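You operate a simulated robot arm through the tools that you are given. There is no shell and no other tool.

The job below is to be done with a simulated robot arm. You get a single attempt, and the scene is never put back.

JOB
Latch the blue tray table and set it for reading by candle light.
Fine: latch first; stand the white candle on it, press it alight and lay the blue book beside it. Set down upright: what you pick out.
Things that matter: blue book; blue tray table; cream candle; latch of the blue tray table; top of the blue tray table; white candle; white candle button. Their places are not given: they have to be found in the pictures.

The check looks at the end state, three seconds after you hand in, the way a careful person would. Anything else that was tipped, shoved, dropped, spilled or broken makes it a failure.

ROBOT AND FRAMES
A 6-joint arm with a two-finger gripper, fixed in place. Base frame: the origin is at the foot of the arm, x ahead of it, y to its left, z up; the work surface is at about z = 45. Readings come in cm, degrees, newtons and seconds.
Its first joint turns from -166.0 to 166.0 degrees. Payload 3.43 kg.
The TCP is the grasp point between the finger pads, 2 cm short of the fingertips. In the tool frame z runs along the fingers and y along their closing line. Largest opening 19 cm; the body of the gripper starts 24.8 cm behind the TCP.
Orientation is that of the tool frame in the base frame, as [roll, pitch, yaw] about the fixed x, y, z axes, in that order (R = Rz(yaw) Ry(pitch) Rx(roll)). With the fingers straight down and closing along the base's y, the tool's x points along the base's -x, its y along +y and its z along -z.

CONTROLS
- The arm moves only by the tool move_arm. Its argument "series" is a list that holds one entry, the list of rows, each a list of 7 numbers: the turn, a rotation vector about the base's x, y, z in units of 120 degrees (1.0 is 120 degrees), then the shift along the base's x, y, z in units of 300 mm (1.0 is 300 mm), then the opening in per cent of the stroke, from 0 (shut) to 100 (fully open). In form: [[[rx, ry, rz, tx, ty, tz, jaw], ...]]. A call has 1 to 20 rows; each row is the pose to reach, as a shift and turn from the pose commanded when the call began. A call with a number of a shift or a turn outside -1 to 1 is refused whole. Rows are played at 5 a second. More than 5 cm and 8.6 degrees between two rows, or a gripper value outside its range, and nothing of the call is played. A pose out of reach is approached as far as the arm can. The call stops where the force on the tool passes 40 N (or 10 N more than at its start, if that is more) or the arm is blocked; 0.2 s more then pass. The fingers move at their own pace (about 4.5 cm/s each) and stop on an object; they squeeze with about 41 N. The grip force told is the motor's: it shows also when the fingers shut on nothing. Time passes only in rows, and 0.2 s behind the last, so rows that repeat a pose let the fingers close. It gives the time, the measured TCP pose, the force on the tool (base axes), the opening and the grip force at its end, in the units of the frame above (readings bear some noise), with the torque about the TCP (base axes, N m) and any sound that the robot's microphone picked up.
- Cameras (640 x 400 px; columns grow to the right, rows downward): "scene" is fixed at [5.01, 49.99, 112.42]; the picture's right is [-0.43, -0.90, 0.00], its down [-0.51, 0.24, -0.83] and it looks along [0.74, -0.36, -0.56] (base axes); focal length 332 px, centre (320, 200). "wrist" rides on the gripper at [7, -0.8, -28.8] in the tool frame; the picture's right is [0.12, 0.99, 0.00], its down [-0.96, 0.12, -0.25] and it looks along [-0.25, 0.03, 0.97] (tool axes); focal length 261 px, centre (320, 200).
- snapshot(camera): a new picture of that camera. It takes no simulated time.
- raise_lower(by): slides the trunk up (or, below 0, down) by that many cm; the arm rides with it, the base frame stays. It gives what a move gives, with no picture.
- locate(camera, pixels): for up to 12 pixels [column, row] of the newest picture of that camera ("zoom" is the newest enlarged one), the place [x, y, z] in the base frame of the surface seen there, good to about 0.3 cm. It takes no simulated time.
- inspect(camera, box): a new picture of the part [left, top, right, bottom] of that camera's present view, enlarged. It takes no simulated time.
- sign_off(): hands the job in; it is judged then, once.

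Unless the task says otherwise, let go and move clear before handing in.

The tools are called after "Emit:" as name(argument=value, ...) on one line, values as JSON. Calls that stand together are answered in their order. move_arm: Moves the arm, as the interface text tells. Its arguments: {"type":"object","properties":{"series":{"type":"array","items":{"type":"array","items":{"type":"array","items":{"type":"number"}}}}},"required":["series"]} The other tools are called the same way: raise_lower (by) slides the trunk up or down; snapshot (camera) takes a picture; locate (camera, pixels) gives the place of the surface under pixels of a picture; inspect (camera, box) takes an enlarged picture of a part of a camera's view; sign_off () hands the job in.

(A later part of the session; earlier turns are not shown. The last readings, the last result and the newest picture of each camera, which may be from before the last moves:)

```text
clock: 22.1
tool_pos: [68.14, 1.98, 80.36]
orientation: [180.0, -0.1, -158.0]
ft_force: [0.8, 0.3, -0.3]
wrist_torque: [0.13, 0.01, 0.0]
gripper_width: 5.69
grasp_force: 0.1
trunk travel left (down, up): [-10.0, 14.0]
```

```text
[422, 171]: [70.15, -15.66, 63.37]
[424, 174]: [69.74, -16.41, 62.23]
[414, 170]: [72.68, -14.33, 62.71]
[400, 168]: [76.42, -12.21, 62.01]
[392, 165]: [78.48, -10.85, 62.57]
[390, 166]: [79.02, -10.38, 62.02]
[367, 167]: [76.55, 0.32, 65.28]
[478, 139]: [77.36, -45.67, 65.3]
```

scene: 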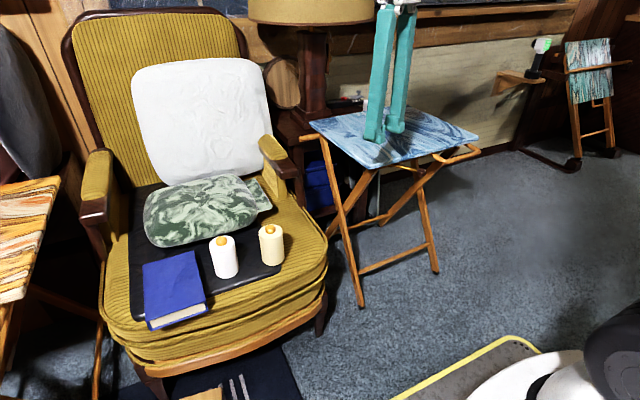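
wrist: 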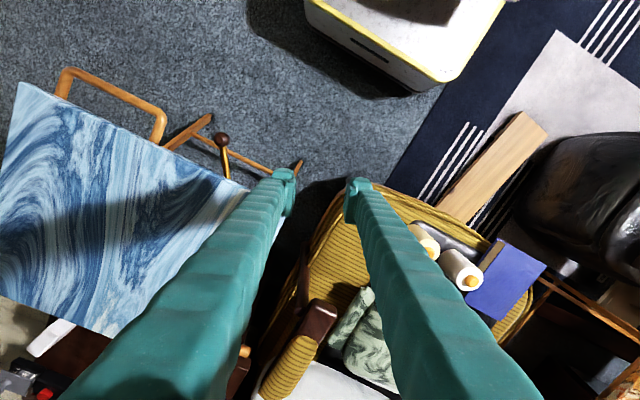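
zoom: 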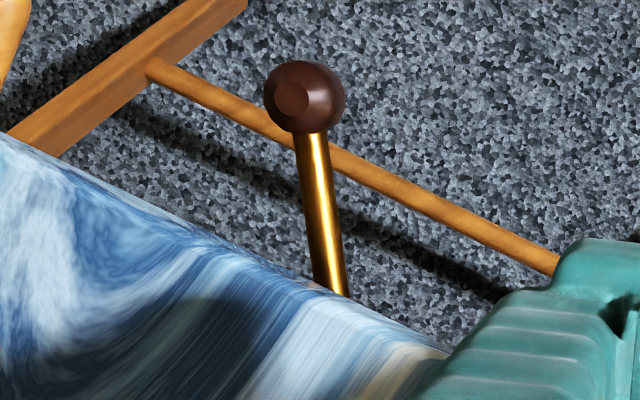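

The lever has swung 60° (from -30° to +30° about the table edge's outward normal) and is hard on its stop, which fits a latch thrown end to end. I'll now go over to the chair to view the candles and book from above.

Emit:
move_arm(series=[[[0, 0, -0.015, 0.01, 0.08, 0.03, 30], [0, 0, -0.03, 0.02, 0.16, 0.06, 30], [0, 0, -0.046, 0.03, 0.24, 0.09, 30], [0, 0, -0.061, 0.04, 0.33, 0.12, 40], [0, 0, -0.076, 0.05, 0.42, 0.15, 50], [0, 0, -0.0917, 0.06, 0.51, 0.18, 50], [0, 0, -0.107, 0.07, 0.6, 0.2, 50], [0, 0, -0.122, 0.08, 0.69, 0.2, 50], [0, 0, -0.1375, 0.09, 0.78, 0.2, 50], [0, 0, -0.153, 0.1, 0.86, 0.2, 50], [0, 0, -0.168, 0.1, 0.93, 0.2, 50], [0, 0, -0.183, 0.1, 1.0, 0.2, 50]]])

Emit:
snapshot(camera="wrist")

Emit:
snapshot(camera="scene")

```text
clock: 24.7
tool_pos: [71.18, 31.94, 86.17]
orientation: [-180.0, 0.0, -179.9]
ft_force: [0.1, 0.2, -0.8]
wrist_torque: [0.13, -0.02, 0.0]
gripper_width: 9.49
grasp_force: 0.1
trunk travel left (down, up): [-10.0, 14.0]
```

```text
taken
```

wrist: 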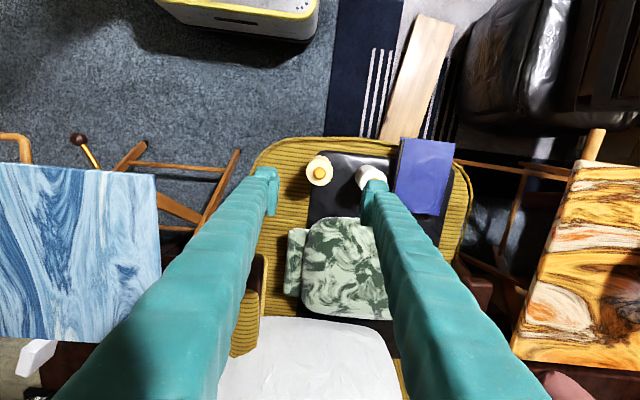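

```text
taken
```

scene: 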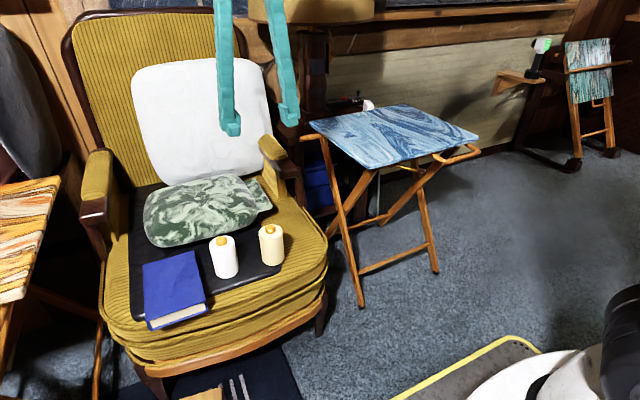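

The white candle is half-hidden behind the right finger at (370,175). I'll shift 13 cm to +y so it stands between the fingers in the view.

Emit:
move_arm(series=[[[0, 0, 0, 0, 0.09, 0, 50], [0, 0, 0, 0, 0.18, 0, 50], [0, 0, 0, 0, 0.27, 0, 50], [0, 0, 0, 0, 0.36, 0, 50], [0, 0, 0, 0, 0.435, 0, 50]]])

Emit:
snapshot(camera="wrist")

Emit:
inspect(camera="wrist", box=[250, 120, 410, 220])

```text
clock: 25.9
tool_pos: [71.08, 44.97, 86.2]
orientation: [180.0, 0.0, -180.0]
ft_force: [0.8, -0.4, 0.5]
wrist_torque: [0.05, 0.0, 0.0]
gripper_width: 9.52
grasp_force: 0.0
trunk travel left (down, up): [-10.0, 14.0]
```

```text
taken
```

wrist: 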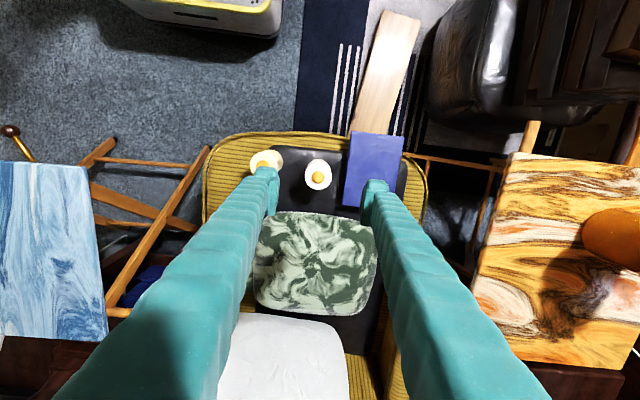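

```text
4.00 times, centred on (330, 170) of wrist
```

zoom: 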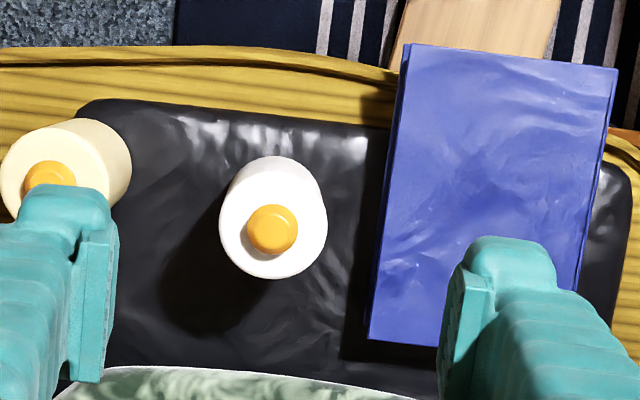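

The white candle stands at zoom (272,225) with the book to its right (left edge at about column 385) and pillow below. I'll locate the candle's and book's points.

Emit:
locate(camera="zoom", pixels=[[273, 228], [235, 240], [312, 240], [273, 268], [275, 165], [330, 300], [50, 180], [390, 190], [400, 60], [605, 80], [380, 330], [500, 180]])

Emit:
locate(camera="scene", pixels=[[223, 241], [216, 243], [230, 241], [222, 239], [225, 276], [212, 262], [206, 299], [147, 322], [144, 265], [195, 252], [150, 329], [205, 308]])

```text
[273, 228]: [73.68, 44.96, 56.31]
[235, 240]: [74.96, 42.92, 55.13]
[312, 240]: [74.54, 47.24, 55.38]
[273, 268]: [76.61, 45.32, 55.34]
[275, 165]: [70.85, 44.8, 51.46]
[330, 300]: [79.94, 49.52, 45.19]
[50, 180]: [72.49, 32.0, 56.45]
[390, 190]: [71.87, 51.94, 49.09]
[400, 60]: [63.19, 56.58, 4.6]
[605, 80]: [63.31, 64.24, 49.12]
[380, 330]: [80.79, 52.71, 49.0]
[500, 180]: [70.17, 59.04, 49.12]
```

```text
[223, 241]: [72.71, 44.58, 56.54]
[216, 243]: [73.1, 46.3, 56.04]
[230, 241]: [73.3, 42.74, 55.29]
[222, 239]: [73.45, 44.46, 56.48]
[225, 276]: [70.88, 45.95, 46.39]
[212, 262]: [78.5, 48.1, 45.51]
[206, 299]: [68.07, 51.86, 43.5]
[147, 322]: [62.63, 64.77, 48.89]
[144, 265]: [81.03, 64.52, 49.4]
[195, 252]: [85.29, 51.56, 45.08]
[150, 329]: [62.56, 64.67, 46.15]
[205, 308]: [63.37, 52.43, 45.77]
```

The white candle stands at about (73.7,45.0), 6.2 cm wide, body z 45.2–55.2 with button to 56.4; the book spans x 62.5–81.5, y 52–64.6, z 45.2–49.1. I'll lower above the candle with an 8.5 cm opening, leaving room to the book.

Emit:
move_arm(series=[[[0, 0, 0, 0.03, 0.003, -0.1, 45], [0, 0, 0, 0.06, 0.003, -0.22, 45], [0, 0, 0, 0.087, 0.003, -0.34, 45], [0, 0, 0, 0.087, 0.003, -0.46, 45], [0, 0, 0, 0.087, 0.003, -0.58, 45], [0, 0, 0, 0.087, 0.003, -0.7, 45], [0, 0, 0, 0.087, 0.003, -0.8, 45], [0, 0, 0, 0.087, 0.003, -0.86, 45]]])

Emit:
snapshot(camera="wrist")

Emit:
inspect(camera="wrist", box=[250, 140, 410, 240])

Emit:
inspect(camera="scene", box=[150, 180, 310, 310])

```text
clock: 27.7
tool_pos: [73.82, 45.11, 60.46]
orientation: [-180.0, 0.1, -179.8]
ft_force: [0.2, 0.7, 0.3]
wrist_torque: [0.0, -0.03, 0.03]
gripper_width: 8.56
grasp_force: 0.0
trunk travel left (down, up): [-10.0, 14.0]
```

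```text
taken
```

wrist: 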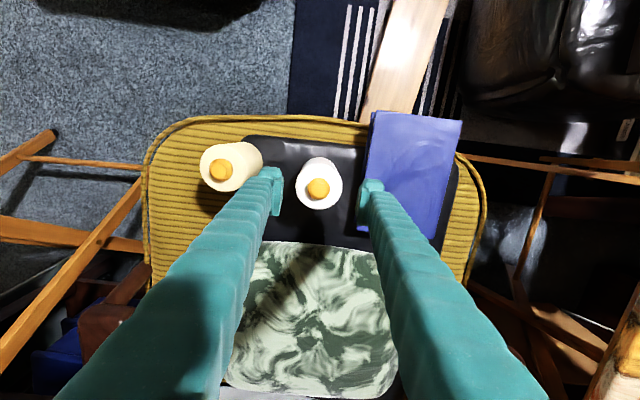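

```text
4.00 times, centred on (330, 190) of wrist
```

zoom: 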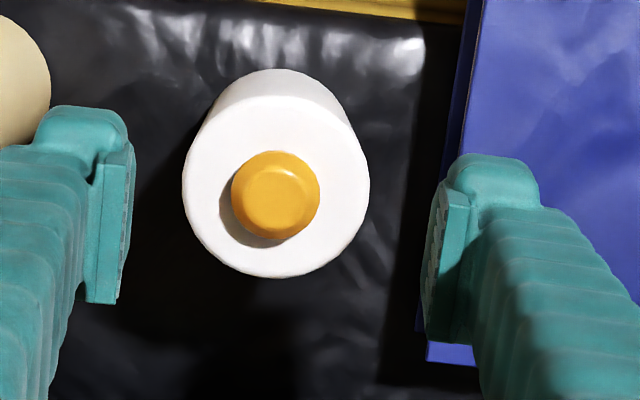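

```text
3.08 times, centred on (230, 245) of scene
```

zoom: 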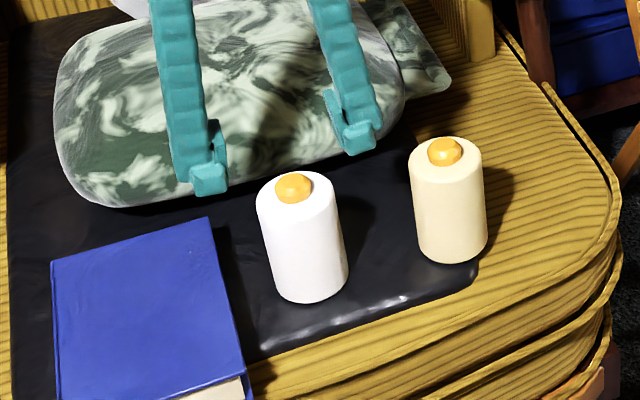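

The candle is well centred between the fingers (disc centre at zoom 275,185 against expected 278,189). I'll lower 9 cm so that the tips stay just above the book's level, then close.

Emit:
move_arm(series=[[[0, 0, 0, -0.003, -0.002, -0.08, 45], [0, 0, 0, -0.003, -0.002, -0.16, 45], [0, 0, 0, -0.003, -0.002, -0.23, 45], [0, 0, 0, -0.003, -0.002, -0.28, 45], [0, 0, 0, -0.003, -0.002, -0.305, 45]]])

Emit:
move_arm(series=[[[0, 0, 0, 0, 0, 0, 36], [0, 0, 0, 0, 0, 0, 30], [0, 0, 0, 0, 0, 0, 26], [0, 0, 0, 0, 0, 0, 24], [0, 0, 0, 0, 0, 0, 24], [0, 0, 0, 0, 0, 0, 24]]])

Emit:
inspect(camera="scene", box=[150, 180, 310, 310])

```text
clock: 28.9
tool_pos: [73.75, 44.96, 51.39]
orientation: [180.0, 0.0, -179.9]
ft_force: [0.1, -0.1, 0.1]
wrist_torque: [0.02, 0.01, -0.01]
gripper_width: 8.57
grasp_force: 0.2
trunk travel left (down, up): [-10.0, 14.0]
```

```text
clock: 30.3
tool_pos: [73.64, 44.98, 51.31]
orientation: [179.9, 0.0, -179.9]
ft_force: [0.6, 0.6, 0.0]
wrist_torque: [-0.02, -0.03, -0.03]
gripper_width: 6.25
grasp_force: 41.0
trunk travel left (down, up): [-10.0, 14.0]
```

```text
3.08 times, centred on (230, 245) of scene
```

zoom: 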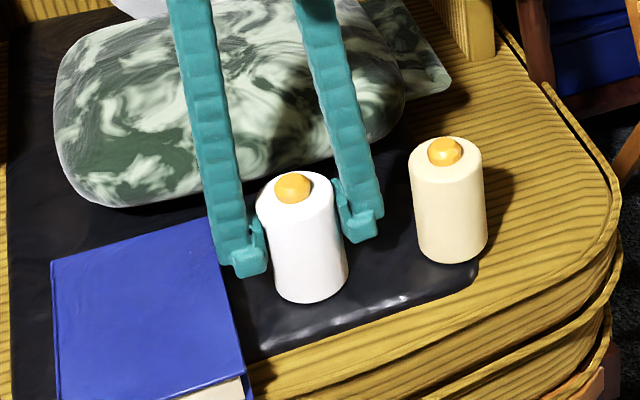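

The candle is held (width 6.25, grip 41 N). I'll lift it straight up 29 cm.

Emit:
move_arm(series=[[[0, 0, 0, 0, 0, 0.03, 22], [0, 0, 0, 0, 0, 0.1, 22], [0, 0, 0, 0, 0, 0.2, 22], [0, 0, 0, 0, 0, 0.31, 22], [0, 0, 0, 0, 0, 0.42, 22], [0, 0, 0, 0, 0, 0.53, 22], [0, 0, 0, 0, 0, 0.64, 22], [0, 0, 0, 0, 0, 0.75, 22], [0, 0, 0, 0, 0, 0.86, 22], [0, 0, 0, 0, 0, 0.97, 22]]])

Emit:
snapshot(camera="scene")

Emit:
snapshot(camera="wrist")

```text
clock: 32.5
tool_pos: [73.72, 44.99, 80.41]
orientation: [-179.9, -0.1, -179.9]
ft_force: [-0.4, 1.1, -2.8]
wrist_torque: [-0.03, 0.09, -0.01]
gripper_width: 6.26
grasp_force: 41.0
trunk travel left (down, up): [-10.0, 14.0]
```

```text
taken
```

scene: 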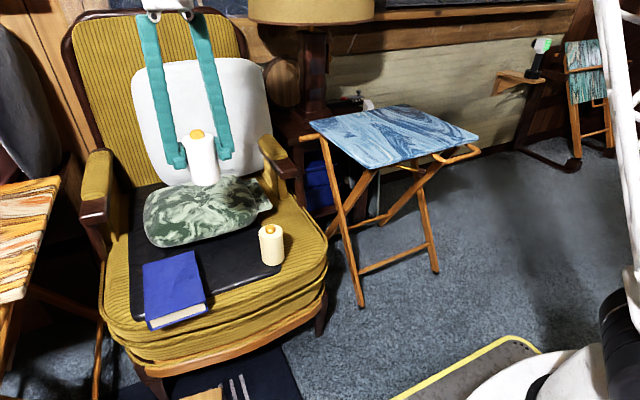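

```text
taken
```

wrist: 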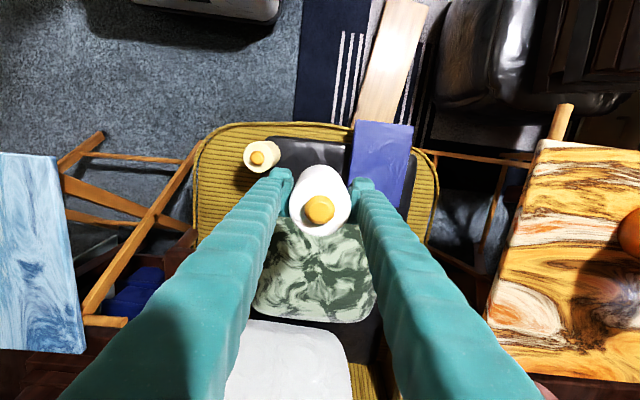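

The candle is held upright and clear. I'll carry it over toward the table in two calls.

Emit:
move_arm(series=[[[0, 0, 0, 0.02, -0.09, 0.04, 22], [0, 0, 0, 0.045, -0.19, 0.08, 22], [0, 0, 0, 0.07, -0.29, 0.1, 22], [0, 0, 0, 0.095, -0.39, 0.1, 22], [0, 0, 0, 0.12, -0.49, 0.1, 22], [0, 0, 0, 0.145, -0.59, 0.1, 22], [0, 0, 0, 0.17, -0.69, 0.1, 22], [0, 0, 0, 0.195, -0.79, 0.1, 22], [0, 0, 0, 0.22, -0.87, 0.1, 22], [0, 0, 0, 0.24, -0.95, 0.1, 22]]])

Emit:
move_arm(series=[[[0, 0, 0, 0.02, -0.09, 0, 22], [0, 0, 0, 0.045, -0.19, 0, 22], [0, 0, 0, 0.07, -0.29, 0, 22], [0, 0, 0, 0.095, -0.39, 0, 22], [0, 0, 0, 0.12, -0.49, 0, 22], [0, 0, 0, 0.145, -0.59, 0, 22], [0, 0, 0, 0.17, -0.69, 0, 22], [0, 0, 0, 0.195, -0.79, 0, 22], [0, 0, 0, 0.22, -0.87, 0, 22], [0, 0, 0, 0.237, -0.94, 0, 22]]])

Emit:
snapshot(camera="scene")

Emit:
snapshot(camera="wrist")

```text
clock: 34.7
tool_pos: [81.16, 16.41, 83.47]
orientation: [180.0, 0.0, -179.9]
ft_force: [0.5, 0.3, -2.8]
wrist_torque: [-0.09, -0.02, 0.0]
gripper_width: 6.25
grasp_force: 40.9
trunk travel left (down, up): [-10.0, 14.0]
```

```text
clock: 36.9
tool_pos: [88.34, -11.84, 83.47]
orientation: [-180.0, 0.1, -179.9]
ft_force: [0.1, 1.1, -1.6]
wrist_torque: [-0.08, -0.02, 0.0]
gripper_width: 6.26
grasp_force: 40.7
trunk travel left (down, up): [-10.0, 14.0]
```

```text
taken
```

scene: 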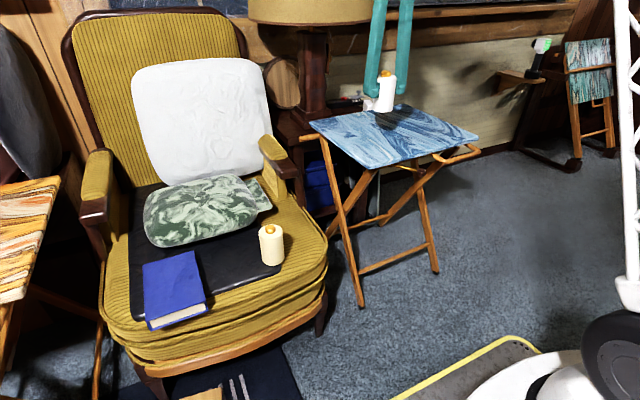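

```text
taken
```

wrist: 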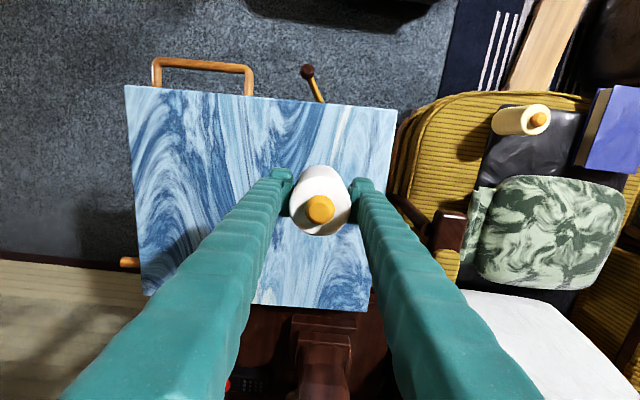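

The candle is over the table. I'll locate the table's corners and surface to fix the placing height.

Emit:
locate(camera="wrist", pixels=[[129, 90], [392, 113], [369, 306], [151, 292], [250, 150], [350, 150], [300, 260], [200, 230], [308, 72], [318, 95]])

Emit:
inspect(camera="scene", box=[340, 50, 440, 130])

```text
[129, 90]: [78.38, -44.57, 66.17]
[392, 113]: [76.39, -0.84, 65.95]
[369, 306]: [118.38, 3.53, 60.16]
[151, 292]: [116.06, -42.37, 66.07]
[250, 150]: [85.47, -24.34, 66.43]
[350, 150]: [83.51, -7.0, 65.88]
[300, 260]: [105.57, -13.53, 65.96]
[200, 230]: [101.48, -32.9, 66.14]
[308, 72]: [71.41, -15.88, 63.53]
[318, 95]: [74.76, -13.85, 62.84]
```

```text
5.00 times, centred on (390, 90) of scene
```

zoom: 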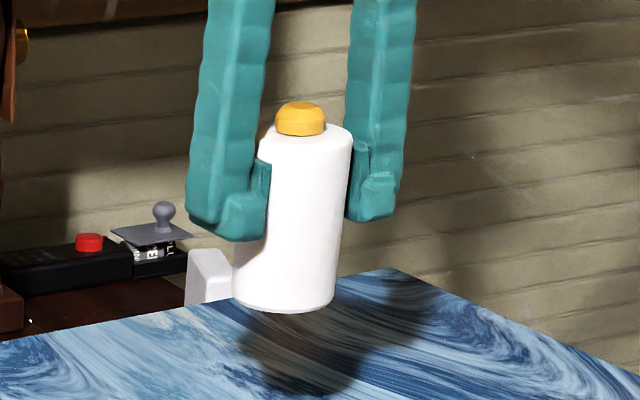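

The table surface is at z ≈ 66.1, so the candle's base should touch at TCP z ≈ 72.2. I'll lower to about 73 first.

Emit:
move_arm(series=[[[0, 0, 0, 0, 0, -0.08, 22], [0, 0, 0, 0, 0, -0.16, 22], [0, 0, 0, 0, 0, -0.23, 22], [0, 0, 0, 0, 0, -0.29, 22], [0, 0, 0, 0, 0, -0.32, 22], [0, 0, 0, 0, 0, -0.34, 22]]])

Emit:
inspect(camera="scene", box=[340, 70, 440, 150])

```text
clock: 38.3
tool_pos: [88.15, -11.74, 73.11]
orientation: [-180.0, 0.0, -179.9]
ft_force: [-0.6, -0.2, -2.1]
wrist_torque: [0.0, 0.02, 0.03]
gripper_width: 6.24
grasp_force: 41.2
trunk travel left (down, up): [-10.0, 14.0]
```

```text
5.00 times, centred on (390, 110) of scene
```

zoom: 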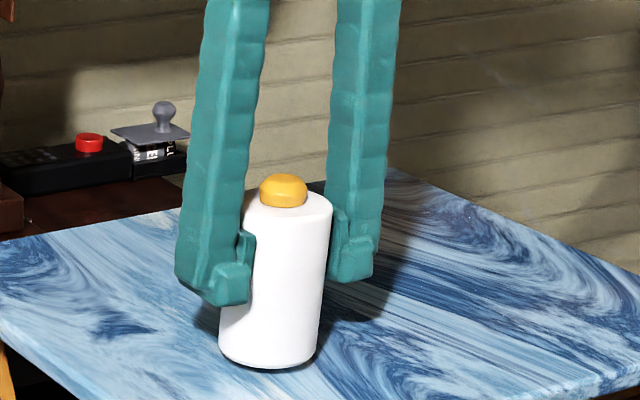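

The candle's base is just above the table (about 1 cm). I'll lower in 2–3 mm steps, watching the upward force.

Emit:
move_arm(series=[[[0, 0, 0, 0, 0, -0.01, 22], [0, 0, 0, 0, 0, -0.018, 22], [0, 0, 0, 0, 0, -0.024, 22]]])

Emit:
inspect(camera="scene", box=[365, 100, 415, 150])

```text
clock: 39.1
tool_pos: [88.11, -11.9, 72.48]
orientation: [180.0, -0.1, -179.9]
ft_force: [0.2, 0.2, -3.8]
wrist_torque: [-0.02, -0.02, -0.04]
gripper_width: 6.23
grasp_force: 41.1
trunk travel left (down, up): [-10.0, 14.0]
```

```text
8.00 times, centred on (390, 125) of scene
```

zoom: 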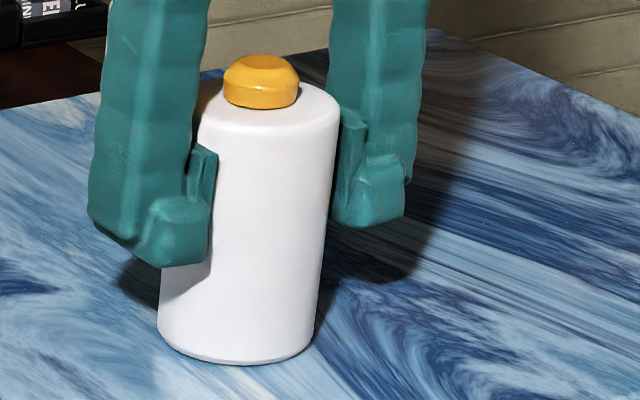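

Still hanging free (weight about 3 N), with the base very near the surface. I'll go down 1–2 mm at a time.

Emit:
move_arm(series=[[[0, 0, 0, 0, 0, -0.006, 22], [0, 0, 0, 0, 0, -0.011, 22]]])

Emit:
move_arm(series=[[[0, 0, 0, 0, 0, -0.005, 22], [0, 0, 0, 0, 0, -0.005, 22]]])

```text
clock: 39.7
tool_pos: [88.11, -11.75, 72.36]
orientation: [-179.9, 0.2, -179.9]
ft_force: [-1.2, -0.8, 21.5]
wrist_torque: [0.22, 0.46, 0.0]
gripper_width: 6.26
grasp_force: 41.1
trunk travel left (down, up): [-10.0, 14.0]
```

```text
clock: 40.3
tool_pos: [88.02, -11.76, 72.26]
orientation: [-180.0, 0.1, -179.9]
ft_force: [0.1, -3.0, 38.8]
wrist_torque: [0.04, -0.11, -0.17]
gripper_width: 6.25
grasp_force: 40.7
trunk travel left (down, up): [-10.0, 14.0]
```

The candle touches the table (38.8 N upward now). I'll ease up 2 mm to relieve the load, then open the fingers slowly.

Emit:
move_arm(series=[[[0, 0, 0, 0, 0, 0.003, 22], [0, 0, 0, 0, 0, 0.007, 22]]])

Emit:
move_arm(series=[[[0, 0, 0, 0, 0, 0, 34], [0, 0, 0, 0, 0, 0, 38], [0, 0, 0, 0, 0, 0, 42], [0, 0, 0, 0, 0, 0, 46], [0, 0, 0, 0, 0, 0, 46]]])

Emit:
inspect(camera="scene", box=[340, 70, 440, 150])

Emit:
snapshot(camera="wrist")

```text
clock: 40.9
tool_pos: [88.03, -11.79, 72.17]
orientation: [-180.0, 0.0, -179.9]
ft_force: [4.6, -4.4, 21.2]
wrist_torque: [-0.14, -0.76, -0.15]
gripper_width: 6.26
grasp_force: 41.3
trunk travel left (down, up): [-10.0, 14.0]
```

```text
clock: 42.1
tool_pos: [88.02, -11.73, 72.16]
orientation: [-180.0, 0.0, -179.8]
ft_force: [-0.1, -0.1, -0.2]
wrist_torque: [-0.03, -0.01, -0.03]
gripper_width: 8.77
grasp_force: 0.0
trunk travel left (down, up): [-10.0, 14.0]
```

```text
5.00 times, centred on (390, 110) of scene
```

zoom: 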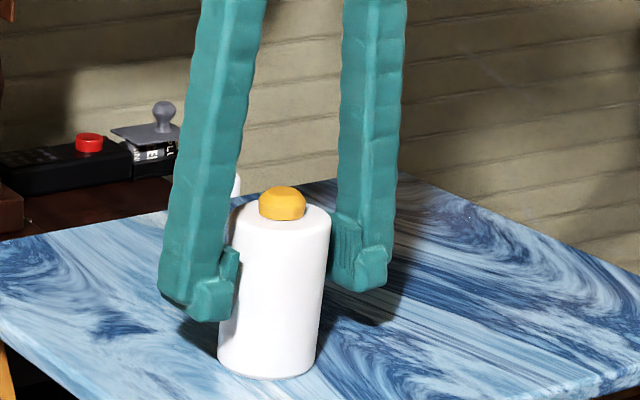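

```text
taken
```

wrist: 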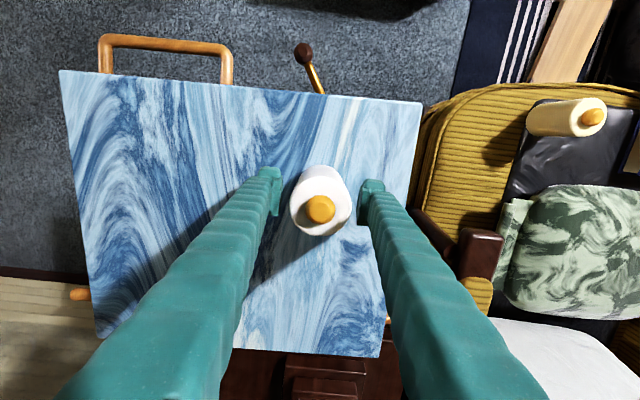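

The candle stands upright on the table and is released. I'll lift clear, close the fingers and locate the button.

Emit:
move_arm(series=[[[0, 0, 0, 0, 0, 0.05, 46], [0, 0, 0, 0, 0, 0.13, 46], [0, 0, 0, 0, 0, 0.23, 46], [0, 0, 0, 0, 0, 0.34, 46], [0, 0, 0, 0, 0, 0.46, 46], [0, 0, 0, 0, 0, 0.46, 20], [0, 0, 0, 0, 0, 0.46, 0], [0, 0, 0, 0, 0, 0.46, 0], [0, 0, 0, 0, 0, 0.46, 0], [0, 0, 0, 0, 0, 0.46, 0]]])

Emit:
snapshot(camera="wrist")

Emit:
inspect(camera="scene", box=[340, 70, 440, 150])

Emit:
snapshot(camera="scene")

```text
clock: 44.3
tool_pos: [88.03, -11.75, 86.05]
orientation: [180.0, 0.1, -180.0]
ft_force: [0.0, 1.0, 0.1]
wrist_torque: [0.01, 0.0, 0.05]
gripper_width: 0.01
grasp_force: 17.0
trunk travel left (down, up): [-10.0, 14.0]
```

```text
taken
```

wrist: 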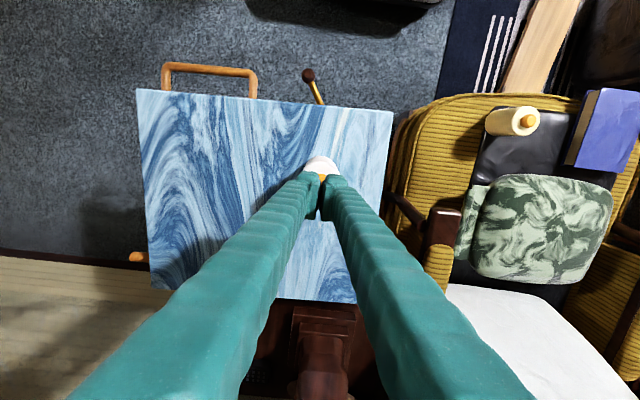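

```text
5.00 times, centred on (390, 110) of scene
```

zoom: 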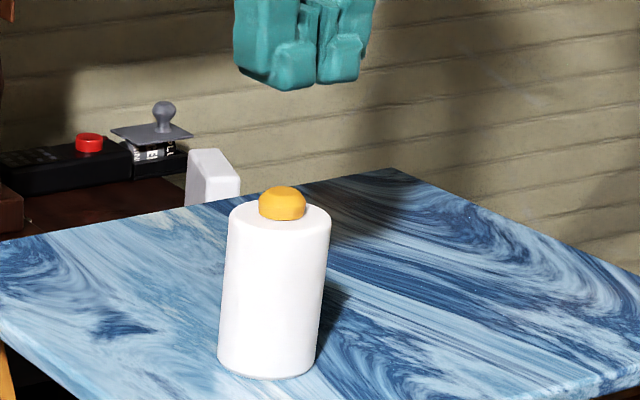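

```text
taken
```

scene: 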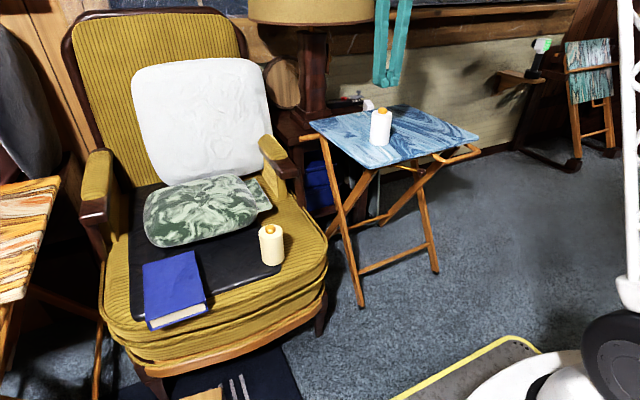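

The candle stands alone on the table, fingers are shut above it. I'll locate the button's top (zoom 282,195) for the press.

Emit:
locate(camera="zoom", pixels=[[282, 190], [282, 196], [275, 195], [292, 195], [282, 208], [280, 226], [240, 215], [322, 215], [268, 370]])

Emit:
locate(camera="wrist", pixels=[[320, 160], [312, 165], [330, 163], [322, 178]])

```text
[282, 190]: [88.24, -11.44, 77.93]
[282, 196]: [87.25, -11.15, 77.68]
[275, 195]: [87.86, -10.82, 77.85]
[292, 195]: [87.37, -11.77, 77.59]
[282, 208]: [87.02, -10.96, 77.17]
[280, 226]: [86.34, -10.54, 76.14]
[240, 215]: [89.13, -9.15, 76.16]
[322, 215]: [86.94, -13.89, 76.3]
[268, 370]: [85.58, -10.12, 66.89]
```

```text
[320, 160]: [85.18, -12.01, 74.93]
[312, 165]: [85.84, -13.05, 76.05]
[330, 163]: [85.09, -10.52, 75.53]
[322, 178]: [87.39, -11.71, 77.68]
```

The button's top is at about (88,-11.6,77.8), straight under the tool. I'll lower until the tips are about 0.7 cm above it, then press in small steps.

Emit:
move_arm(series=[[[0, 0, 0, 0, 0, -0.06, 0], [0, 0, 0, 0, 0, -0.12, 0], [0, 0, 0, 0, 0, -0.16, 0], [0, 0, 0, 0, 0, -0.185, 0]]])

Emit:
inspect(camera="scene", box=[360, 80, 410, 120])

```text
clock: 45.3
tool_pos: [88.29, -11.86, 80.45]
orientation: [-179.9, -0.1, -179.9]
ft_force: [-0.6, 0.1, 0.3]
wrist_torque: [0.02, -0.02, -0.01]
gripper_width: 0.01
grasp_force: 34.1
trunk travel left (down, up): [-10.0, 14.0]
```

```text
10.00 times, centred on (385, 100) of scene
```

zoom: 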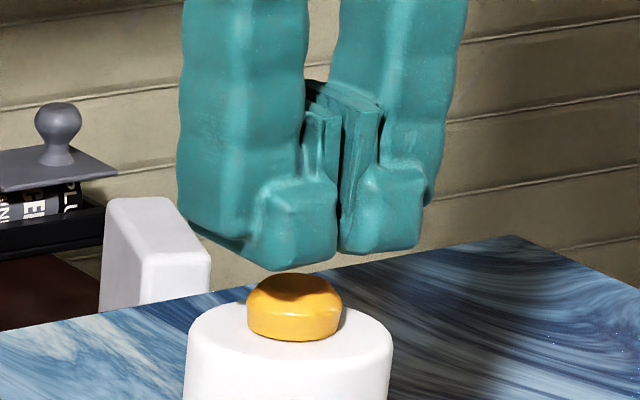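

The tips are just above the button, but the junction (340,255) looks a bit right of the button's centre (294,300). I'll check both positions to be sure.

Emit:
locate(camera="zoom", pixels=[[340, 250], [330, 258], [270, 265], [245, 245], [350, 248], [415, 245], [294, 285], [255, 300], [340, 300], [294, 310], [192, 340], [390, 345]])

```text
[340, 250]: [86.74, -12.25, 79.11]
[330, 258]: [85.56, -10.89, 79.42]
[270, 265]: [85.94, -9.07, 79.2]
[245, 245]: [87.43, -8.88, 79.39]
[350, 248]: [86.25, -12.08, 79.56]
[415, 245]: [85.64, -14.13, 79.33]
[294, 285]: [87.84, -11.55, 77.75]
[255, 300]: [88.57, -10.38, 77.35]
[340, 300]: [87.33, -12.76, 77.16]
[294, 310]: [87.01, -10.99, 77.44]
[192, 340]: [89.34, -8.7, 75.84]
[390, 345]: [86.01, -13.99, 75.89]
```

The tips' centre (about 87.9,-11.6) is right over the button. I'll press down in 2 mm steps and watch force and sound.

Emit:
move_arm(series=[[[0, 0, 0, 0, 0, -0.007, 0], [0, 0, 0, 0, 0, -0.014, 0], [0, 0, 0, 0, 0, -0.021, 0], [0, 0, 0, 0, 0, -0.027, 0]]])

Emit:
inspect(camera="scene", box=[360, 80, 410, 120])

```text
clock: 46.3
tool_pos: [88.01, -11.81, 79.71]
orientation: [-180.0, 0.0, -179.9]
ft_force: [-0.7, -0.1, -0.4]
wrist_torque: [-0.05, 0.0, -0.02]
gripper_width: 0.01
grasp_force: 34.5
trunk travel left (down, up): [-10.0, 14.0]
```

```text
10.00 times, centred on (385, 100) of scene
```

zoom: 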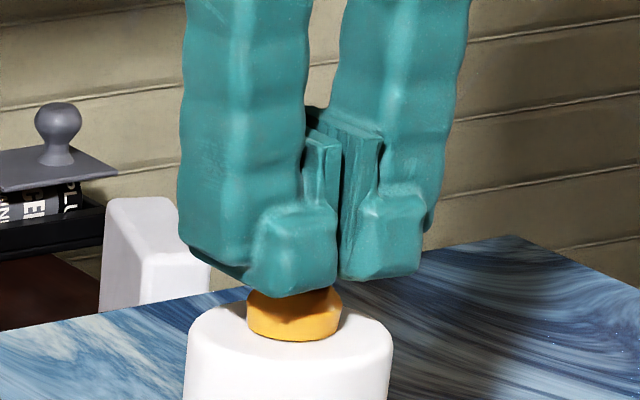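

No force yet; the tips are about at the button. I'll press on in 1.5 mm steps.

Emit:
move_arm(series=[[[0, 0, 0, 0, 0, -0.005, 0], [0, 0, 0, 0, 0, -0.01, 0], [0, 0, 0, 0, 0, -0.013, 0]]])

Emit:
inspect(camera="scene", box=[360, 80, 410, 120])

```text
clock: 47.1
tool_pos: [88.03, -11.74, 79.38]
orientation: [-179.9, -0.1, -179.9]
ft_force: [0.0, 0.0, 0.1]
wrist_torque: [0.03, 0.0, 0.0]
gripper_width: 0.59
grasp_force: 34.3
trunk travel left (down, up): [-10.0, 14.0]
```

```text
10.00 times, centred on (385, 100) of scene
```

zoom: 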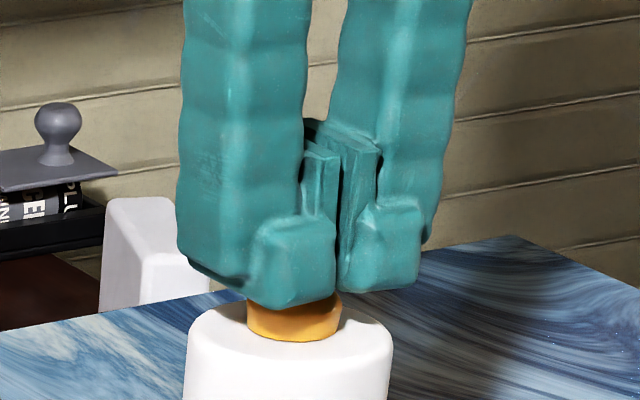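

The fingers were pushed 0.6 cm apart with no downward force, so the button's dome is wedging between them. I'll lift 1.5 cm and shift 1.3 cm so that a single fingertip bears on the button.

Emit:
move_arm(series=[[[0, 0, 0, 0, 0, 0.02, 0], [0, 0, 0, 0, 0, 0.05, 0], [0, 0, 0, 0, 0.02, 0.05, 0], [0, 0, 0, 0, 0.043, 0.05, 0], [0, 0, 0, 0, 0.043, 0.04, 0]]])

Emit:
inspect(camera="scene", box=[360, 80, 410, 120])

Emit:
locate(camera="zoom", pixels=[[294, 330], [294, 320], [250, 320], [335, 320], [192, 340], [390, 345]])

```text
clock: 48.3
tool_pos: [87.99, -10.46, 80.59]
orientation: [180.0, -0.1, -179.9]
ft_force: [0.0, 0.5, 0.3]
wrist_torque: [0.03, 0.02, 0.01]
gripper_width: 0.02
grasp_force: 34.1
trunk travel left (down, up): [-10.0, 14.0]
```

```text
10.00 times, centred on (385, 100) of scene
```

zoom: 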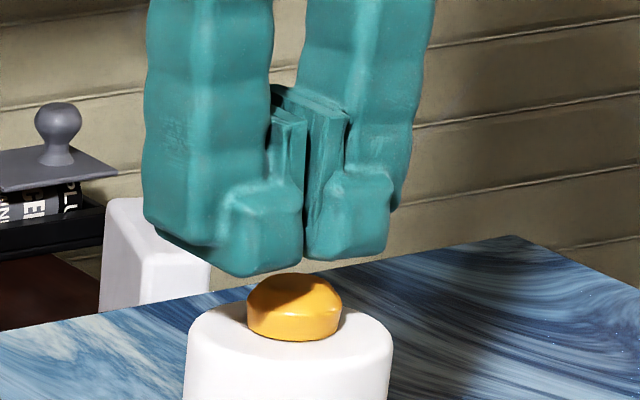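

```text
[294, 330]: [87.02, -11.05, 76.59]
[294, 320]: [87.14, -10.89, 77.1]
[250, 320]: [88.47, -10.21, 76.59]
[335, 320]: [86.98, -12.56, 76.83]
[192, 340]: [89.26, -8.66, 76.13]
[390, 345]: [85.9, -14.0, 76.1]
```

The right fingertip (centre y ≈ -11.7) is now above the button. I'll press down again in small steps.

Emit:
move_arm(series=[[[0, 0, 0, 0, 0, -0.01, 0], [0, 0, 0, 0, 0, -0.02, 0], [0, 0, 0, 0, 0, -0.027, 0], [0, 0, 0, 0, 0, -0.033, 0]]])

Emit:
inspect(camera="scene", box=[360, 80, 410, 120])

```text
clock: 49.3
tool_pos: [88.19, -10.46, 79.51]
orientation: [180.0, 0.1, -180.0]
ft_force: [0.6, -1.0, -0.2]
wrist_torque: [-0.01, 0.0, 0.0]
gripper_width: 0.0
grasp_force: 34.1
trunk travel left (down, up): [-10.0, 14.0]
```

```text
10.00 times, centred on (385, 100) of scene
```

zoom: 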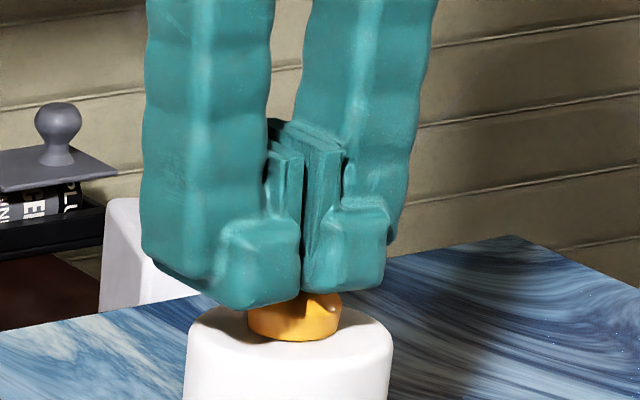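

No contact force yet. I'll continue in 1.5 mm steps.

Emit:
move_arm(series=[[[0, 0, 0, 0, 0, -0.005, 0], [0, 0, 0, 0, 0, -0.01, 0]]])

Emit:
move_arm(series=[[[0, 0, 0, 0, 0, -0.005, 0], [0, 0, 0, 0, 0, -0.008, 0]]])

Emit:
inspect(camera="scene", box=[360, 80, 410, 120])

```text
clock: 49.9
tool_pos: [88.22, -10.4, 79.21]
orientation: [180.0, 0.0, -179.9]
ft_force: [-1.1, -0.4, 1.3]
wrist_torque: [0.01, 0.01, 0.02]
gripper_width: 0.02
grasp_force: 33.4
trunk travel left (down, up): [-10.0, 14.0]
```

```text
clock: 50.5
tool_pos: [88.08, -10.56, 78.99]
orientation: [-180.0, -0.1, -179.9]
ft_force: [0.3, 1.4, 2.6]
wrist_torque: [-0.03, 0.01, 0.01]
gripper_width: 0.02
grasp_force: 34.5
trunk travel left (down, up): [-10.0, 14.0]
heard: click
```

```text
10.00 times, centred on (385, 100) of scene
```

zoom: 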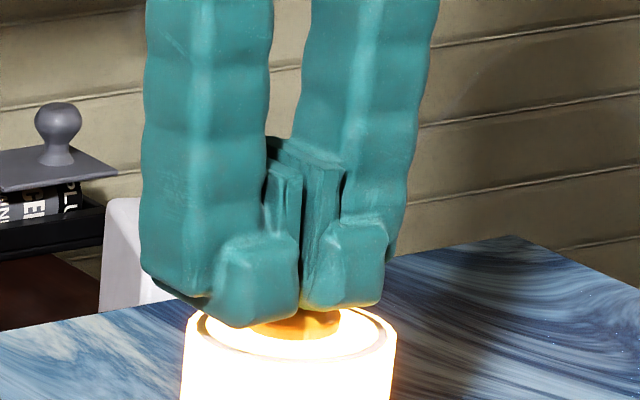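

A click was heard and the candle is glowing. I'll lift off and check the light stays on.

Emit:
move_arm(series=[[[0, 0, 0, 0, 0, 0.01, 0], [0, 0, 0, 0, 0, 0.03, 0], [0, 0, 0, 0, 0, 0.08, 0], [0, 0, 0, 0, 0, 0.16, 0], [0, 0, 0, 0, 0, 0.26, 0], [0, 0, 0, 0, 0, 0.36, 0]]])

Emit:
snapshot(camera="scene")

Emit:
inspect(camera="scene", box=[300, 80, 500, 205])

```text
clock: 51.9
tool_pos: [88.1, -10.37, 89.68]
orientation: [-180.0, -0.1, -179.9]
ft_force: [0.6, 0.4, 0.2]
wrist_torque: [-0.01, 0.01, -0.01]
gripper_width: 0.0
grasp_force: 34.0
trunk travel left (down, up): [-10.0, 14.0]
```

```text
taken
```

scene: 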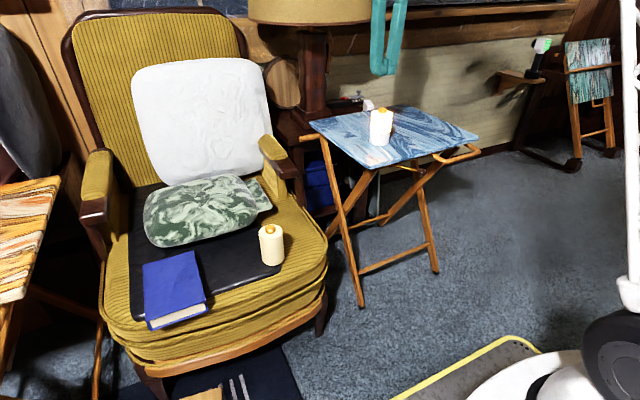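

```text
3.20 times, centred on (400, 142) of scene
```

zoom: 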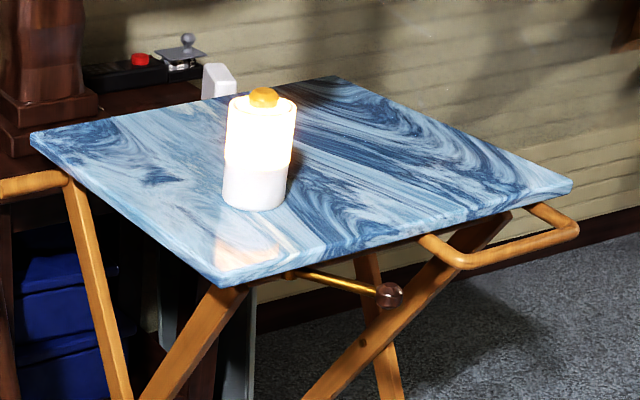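

The white candle is lit and upright, and the latch lever (387,295 in zoom) is still at its stop. Next I'll travel back over the chair for the book, opening the gripper on the way.

Emit:
move_arm(series=[[[0, 0, 0, -0.02, 0.09, 0, 0], [0, 0, 0, -0.045, 0.19, 0, 10], [0, 0, 0, -0.07, 0.29, 0, 30], [0, 0, 0, -0.095, 0.39, 0, 50], [0, 0, 0, -0.12, 0.49, 0, 60], [0, 0, 0, -0.145, 0.59, 0, 70], [0, 0, 0, -0.17, 0.69, 0, 80], [0, 0, 0, -0.195, 0.79, 0, 80], [0, 0, 0, -0.22, 0.89, 0, 80], [0, 0, 0, -0.24, 0.99, 0, 80]]])

Emit:
move_arm(series=[[[0, 0, 0, -0.02, 0.09, 0, 80], [0, 0, 0, -0.045, 0.19, 0, 80], [0, 0, 0, -0.07, 0.29, 0, 80], [0, 0, 0, -0.095, 0.39, 0, 80], [0, 0, 0, -0.12, 0.49, 0, 80], [0, 0, 0, -0.145, 0.59, 0, 80], [0, 0, 0, -0.17, 0.69, 0, 80], [0, 0, 0, -0.195, 0.79, 0, 80], [0, 0, 0, -0.22, 0.89, 0, 80], [0, 0, 0, -0.25, 0.99, 0, 80]]])

Emit:
move_arm(series=[[[0, 0, 0, -0.01, 0.09, -0.05, 80], [0, 0, 0, -0.02, 0.19, -0.1, 80], [0, 0, 0, -0.03, 0.29, -0.15, 80]]])

Emit:
snapshot(camera="wrist")

Emit:
snapshot(camera="scene")

```text
clock: 54.1
tool_pos: [80.83, 19.18, 89.47]
orientation: [179.9, -0.1, -180.0]
ft_force: [-0.2, -0.9, 0.1]
wrist_torque: [0.11, 0.0, -0.02]
gripper_width: 15.24
grasp_force: 0.1
trunk travel left (down, up): [-10.0, 14.0]
```

```text
clock: 56.3
tool_pos: [73.52, 49.1, 89.82]
orientation: [179.9, 0.0, -179.9]
ft_force: [-0.8, -1.1, -0.6]
wrist_torque: [0.08, 0.02, 0.03]
gripper_width: 15.21
grasp_force: 0.0
trunk travel left (down, up): [-10.0, 14.0]
```

```text
clock: 57.1
tool_pos: [72.59, 57.81, 85.29]
orientation: [179.9, 0.0, -179.9]
ft_force: [-0.1, -0.6, 0.3]
wrist_torque: [0.2, 0.0, 0.02]
gripper_width: 15.19
grasp_force: 0.1
trunk travel left (down, up): [-10.0, 14.0]
```

```text
taken
```

wrist: 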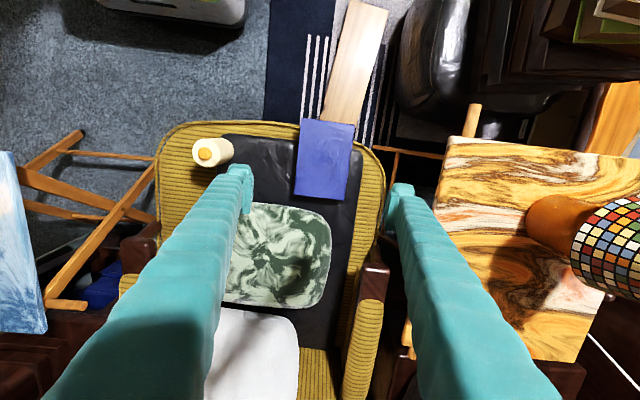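

```text
taken
```

scene: 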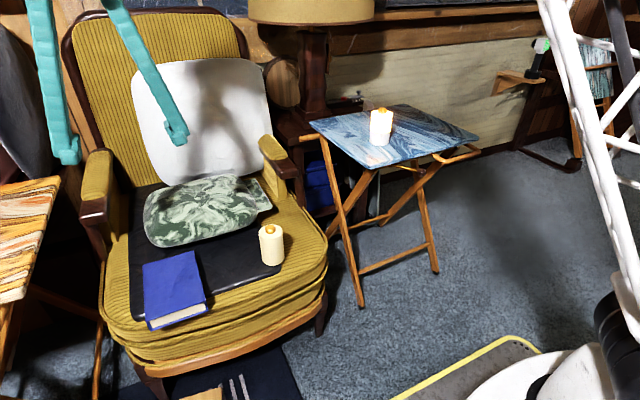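

The book lies between the fingers in the view (corners about (303,118), (355,125), (345,200), (295,195)). I'll locate its corners and the nearby orange table's edge.

Emit:
inspect(camera="wrist", box=[260, 100, 420, 220])

Emit:
locate(camera="wrist", pixels=[[304, 122], [353, 127], [344, 197], [297, 192], [325, 160], [445, 150], [440, 200], [415, 320], [362, 160], [372, 180], [290, 165], [350, 205]])

```text
3.33 times, centred on (340, 160) of wrist
```

zoom: 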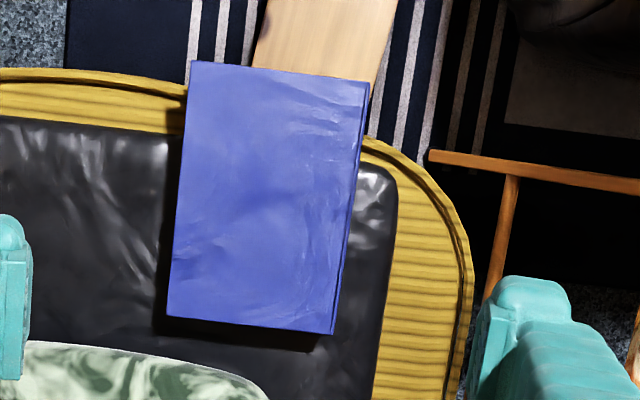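

```text
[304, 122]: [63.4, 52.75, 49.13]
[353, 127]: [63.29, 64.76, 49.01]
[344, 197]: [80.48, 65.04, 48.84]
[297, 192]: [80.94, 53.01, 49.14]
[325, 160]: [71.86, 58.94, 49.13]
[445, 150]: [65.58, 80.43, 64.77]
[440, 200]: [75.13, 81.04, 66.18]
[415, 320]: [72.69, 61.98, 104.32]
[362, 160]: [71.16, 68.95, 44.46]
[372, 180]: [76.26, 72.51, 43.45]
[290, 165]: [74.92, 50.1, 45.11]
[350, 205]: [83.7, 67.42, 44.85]
```

The book's centre is (72.0,58.9), about 13 cm wide along y, top z 49.1; the orange table is safely away at y ≥ 80. I'll lower above the book with a 16 cm opening.

Emit:
move_arm(series=[[[0, 0, 0, -0.01, 0.02, -0.1, 84], [0, 0, 0, -0.02, 0.037, -0.22, 84], [0, 0, 0, -0.02, 0.037, -0.34, 84], [0, 0, 0, -0.02, 0.037, -0.46, 84], [0, 0, 0, -0.02, 0.037, -0.58, 84], [0, 0, 0, -0.02, 0.037, -0.7, 84], [0, 0, 0, -0.02, 0.037, -0.82, 84], [0, 0, 0, -0.02, 0.037, -0.93, 84], [0, 0, 0, -0.02, 0.037, -1.0, 84]]])

Emit:
snapshot(camera="wrist")

Emit:
inspect(camera="scene", box=[110, 200, 290, 340])

```text
clock: 59.1
tool_pos: [71.81, 58.63, 55.15]
orientation: [-180.0, 0.0, -179.9]
ft_force: [-0.4, -0.4, 0.6]
wrist_torque: [0.05, -0.01, -0.02]
gripper_width: 15.96
grasp_force: 0.0
trunk travel left (down, up): [-10.0, 14.0]
```

```text
taken
```

wrist: 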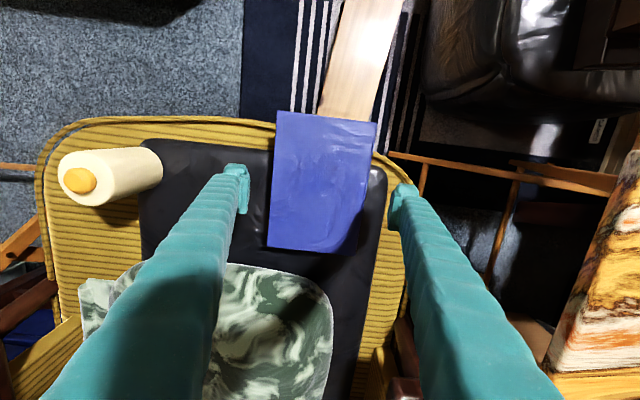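

```text
2.86 times, centred on (200, 270) of scene
```

zoom: 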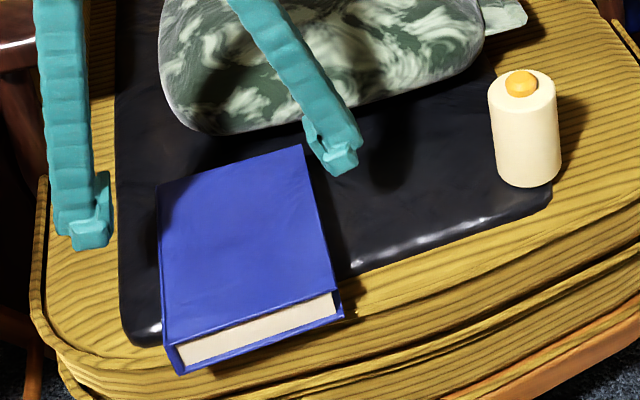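

The book is centred between the fingers (edges at columns 272 and 367 around 319.6). I'll lower 7.4 cm so the tips straddle the book's sides.

Emit:
move_arm(series=[[[0, 0, 0, 0.003, 0.003, -0.08, 84], [0, 0, 0, 0.003, 0.003, -0.15, 84], [0, 0, 0, 0.003, 0.003, -0.2, 84], [0, 0, 0, 0.003, 0.003, -0.23, 84], [0, 0, 0, 0.003, 0.003, -0.247, 84]]])

Emit:
inspect(camera="scene", box=[110, 200, 290, 340])

Emit:
snapshot(camera="wrist")

```text
clock: 60.3
tool_pos: [71.9, 58.82, 47.95]
orientation: [180.0, 0.0, -179.8]
ft_force: [0.8, 0.6, -0.6]
wrist_torque: [0.01, -0.02, 0.01]
gripper_width: 15.93
grasp_force: 0.1
trunk travel left (down, up): [-10.0, 14.0]
```

```text
2.86 times, centred on (200, 270) of scene
```

zoom: 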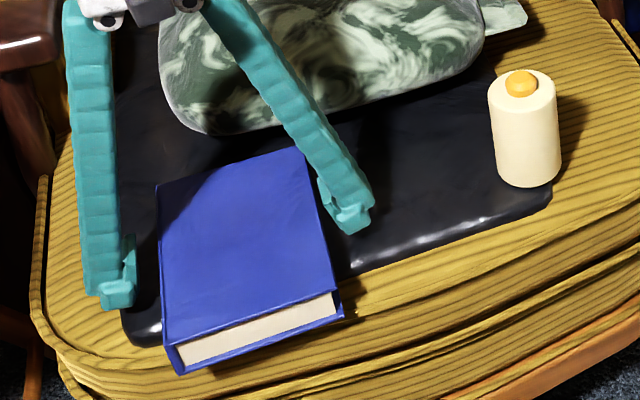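

```text
taken
```

wrist: 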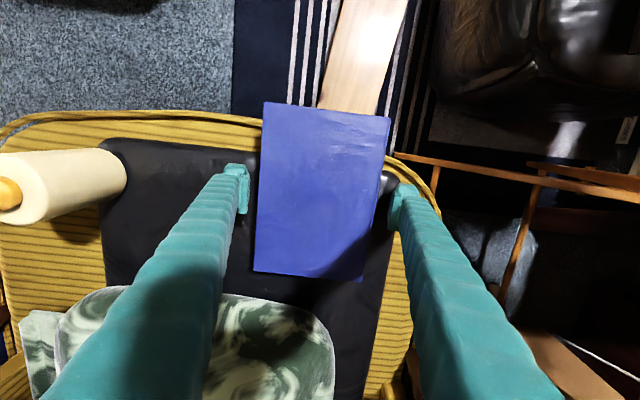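

The fingers stand on either side of the book with no contact. I'll close on it.

Emit:
move_arm(series=[[[0, 0, 0, 0, 0, 0, 78], [0, 0, 0, 0, 0, 0, 72], [0, 0, 0, 0, 0, 0, 66], [0, 0, 0, 0, 0, 0, 60], [0, 0, 0, 0, 0, 0, 58], [0, 0, 0, 0, 0, 0, 58], [0, 0, 0, 0, 0, 0, 58]]])

Emit:
inspect(camera="scene", box=[110, 200, 290, 340])

```text
clock: 61.9
tool_pos: [71.99, 58.75, 47.91]
orientation: [-179.9, 0.0, -179.9]
ft_force: [1.0, -2.4, 3.2]
wrist_torque: [-0.06, -0.05, -0.02]
gripper_width: 13.13
grasp_force: 40.9
trunk travel left (down, up): [-10.0, 14.0]
```

```text
2.86 times, centred on (200, 270) of scene
```

zoom: 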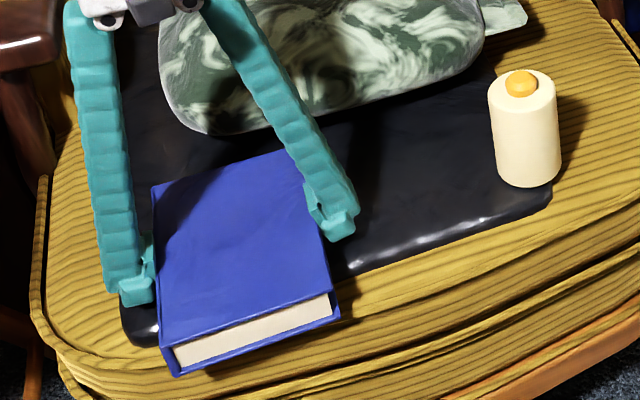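

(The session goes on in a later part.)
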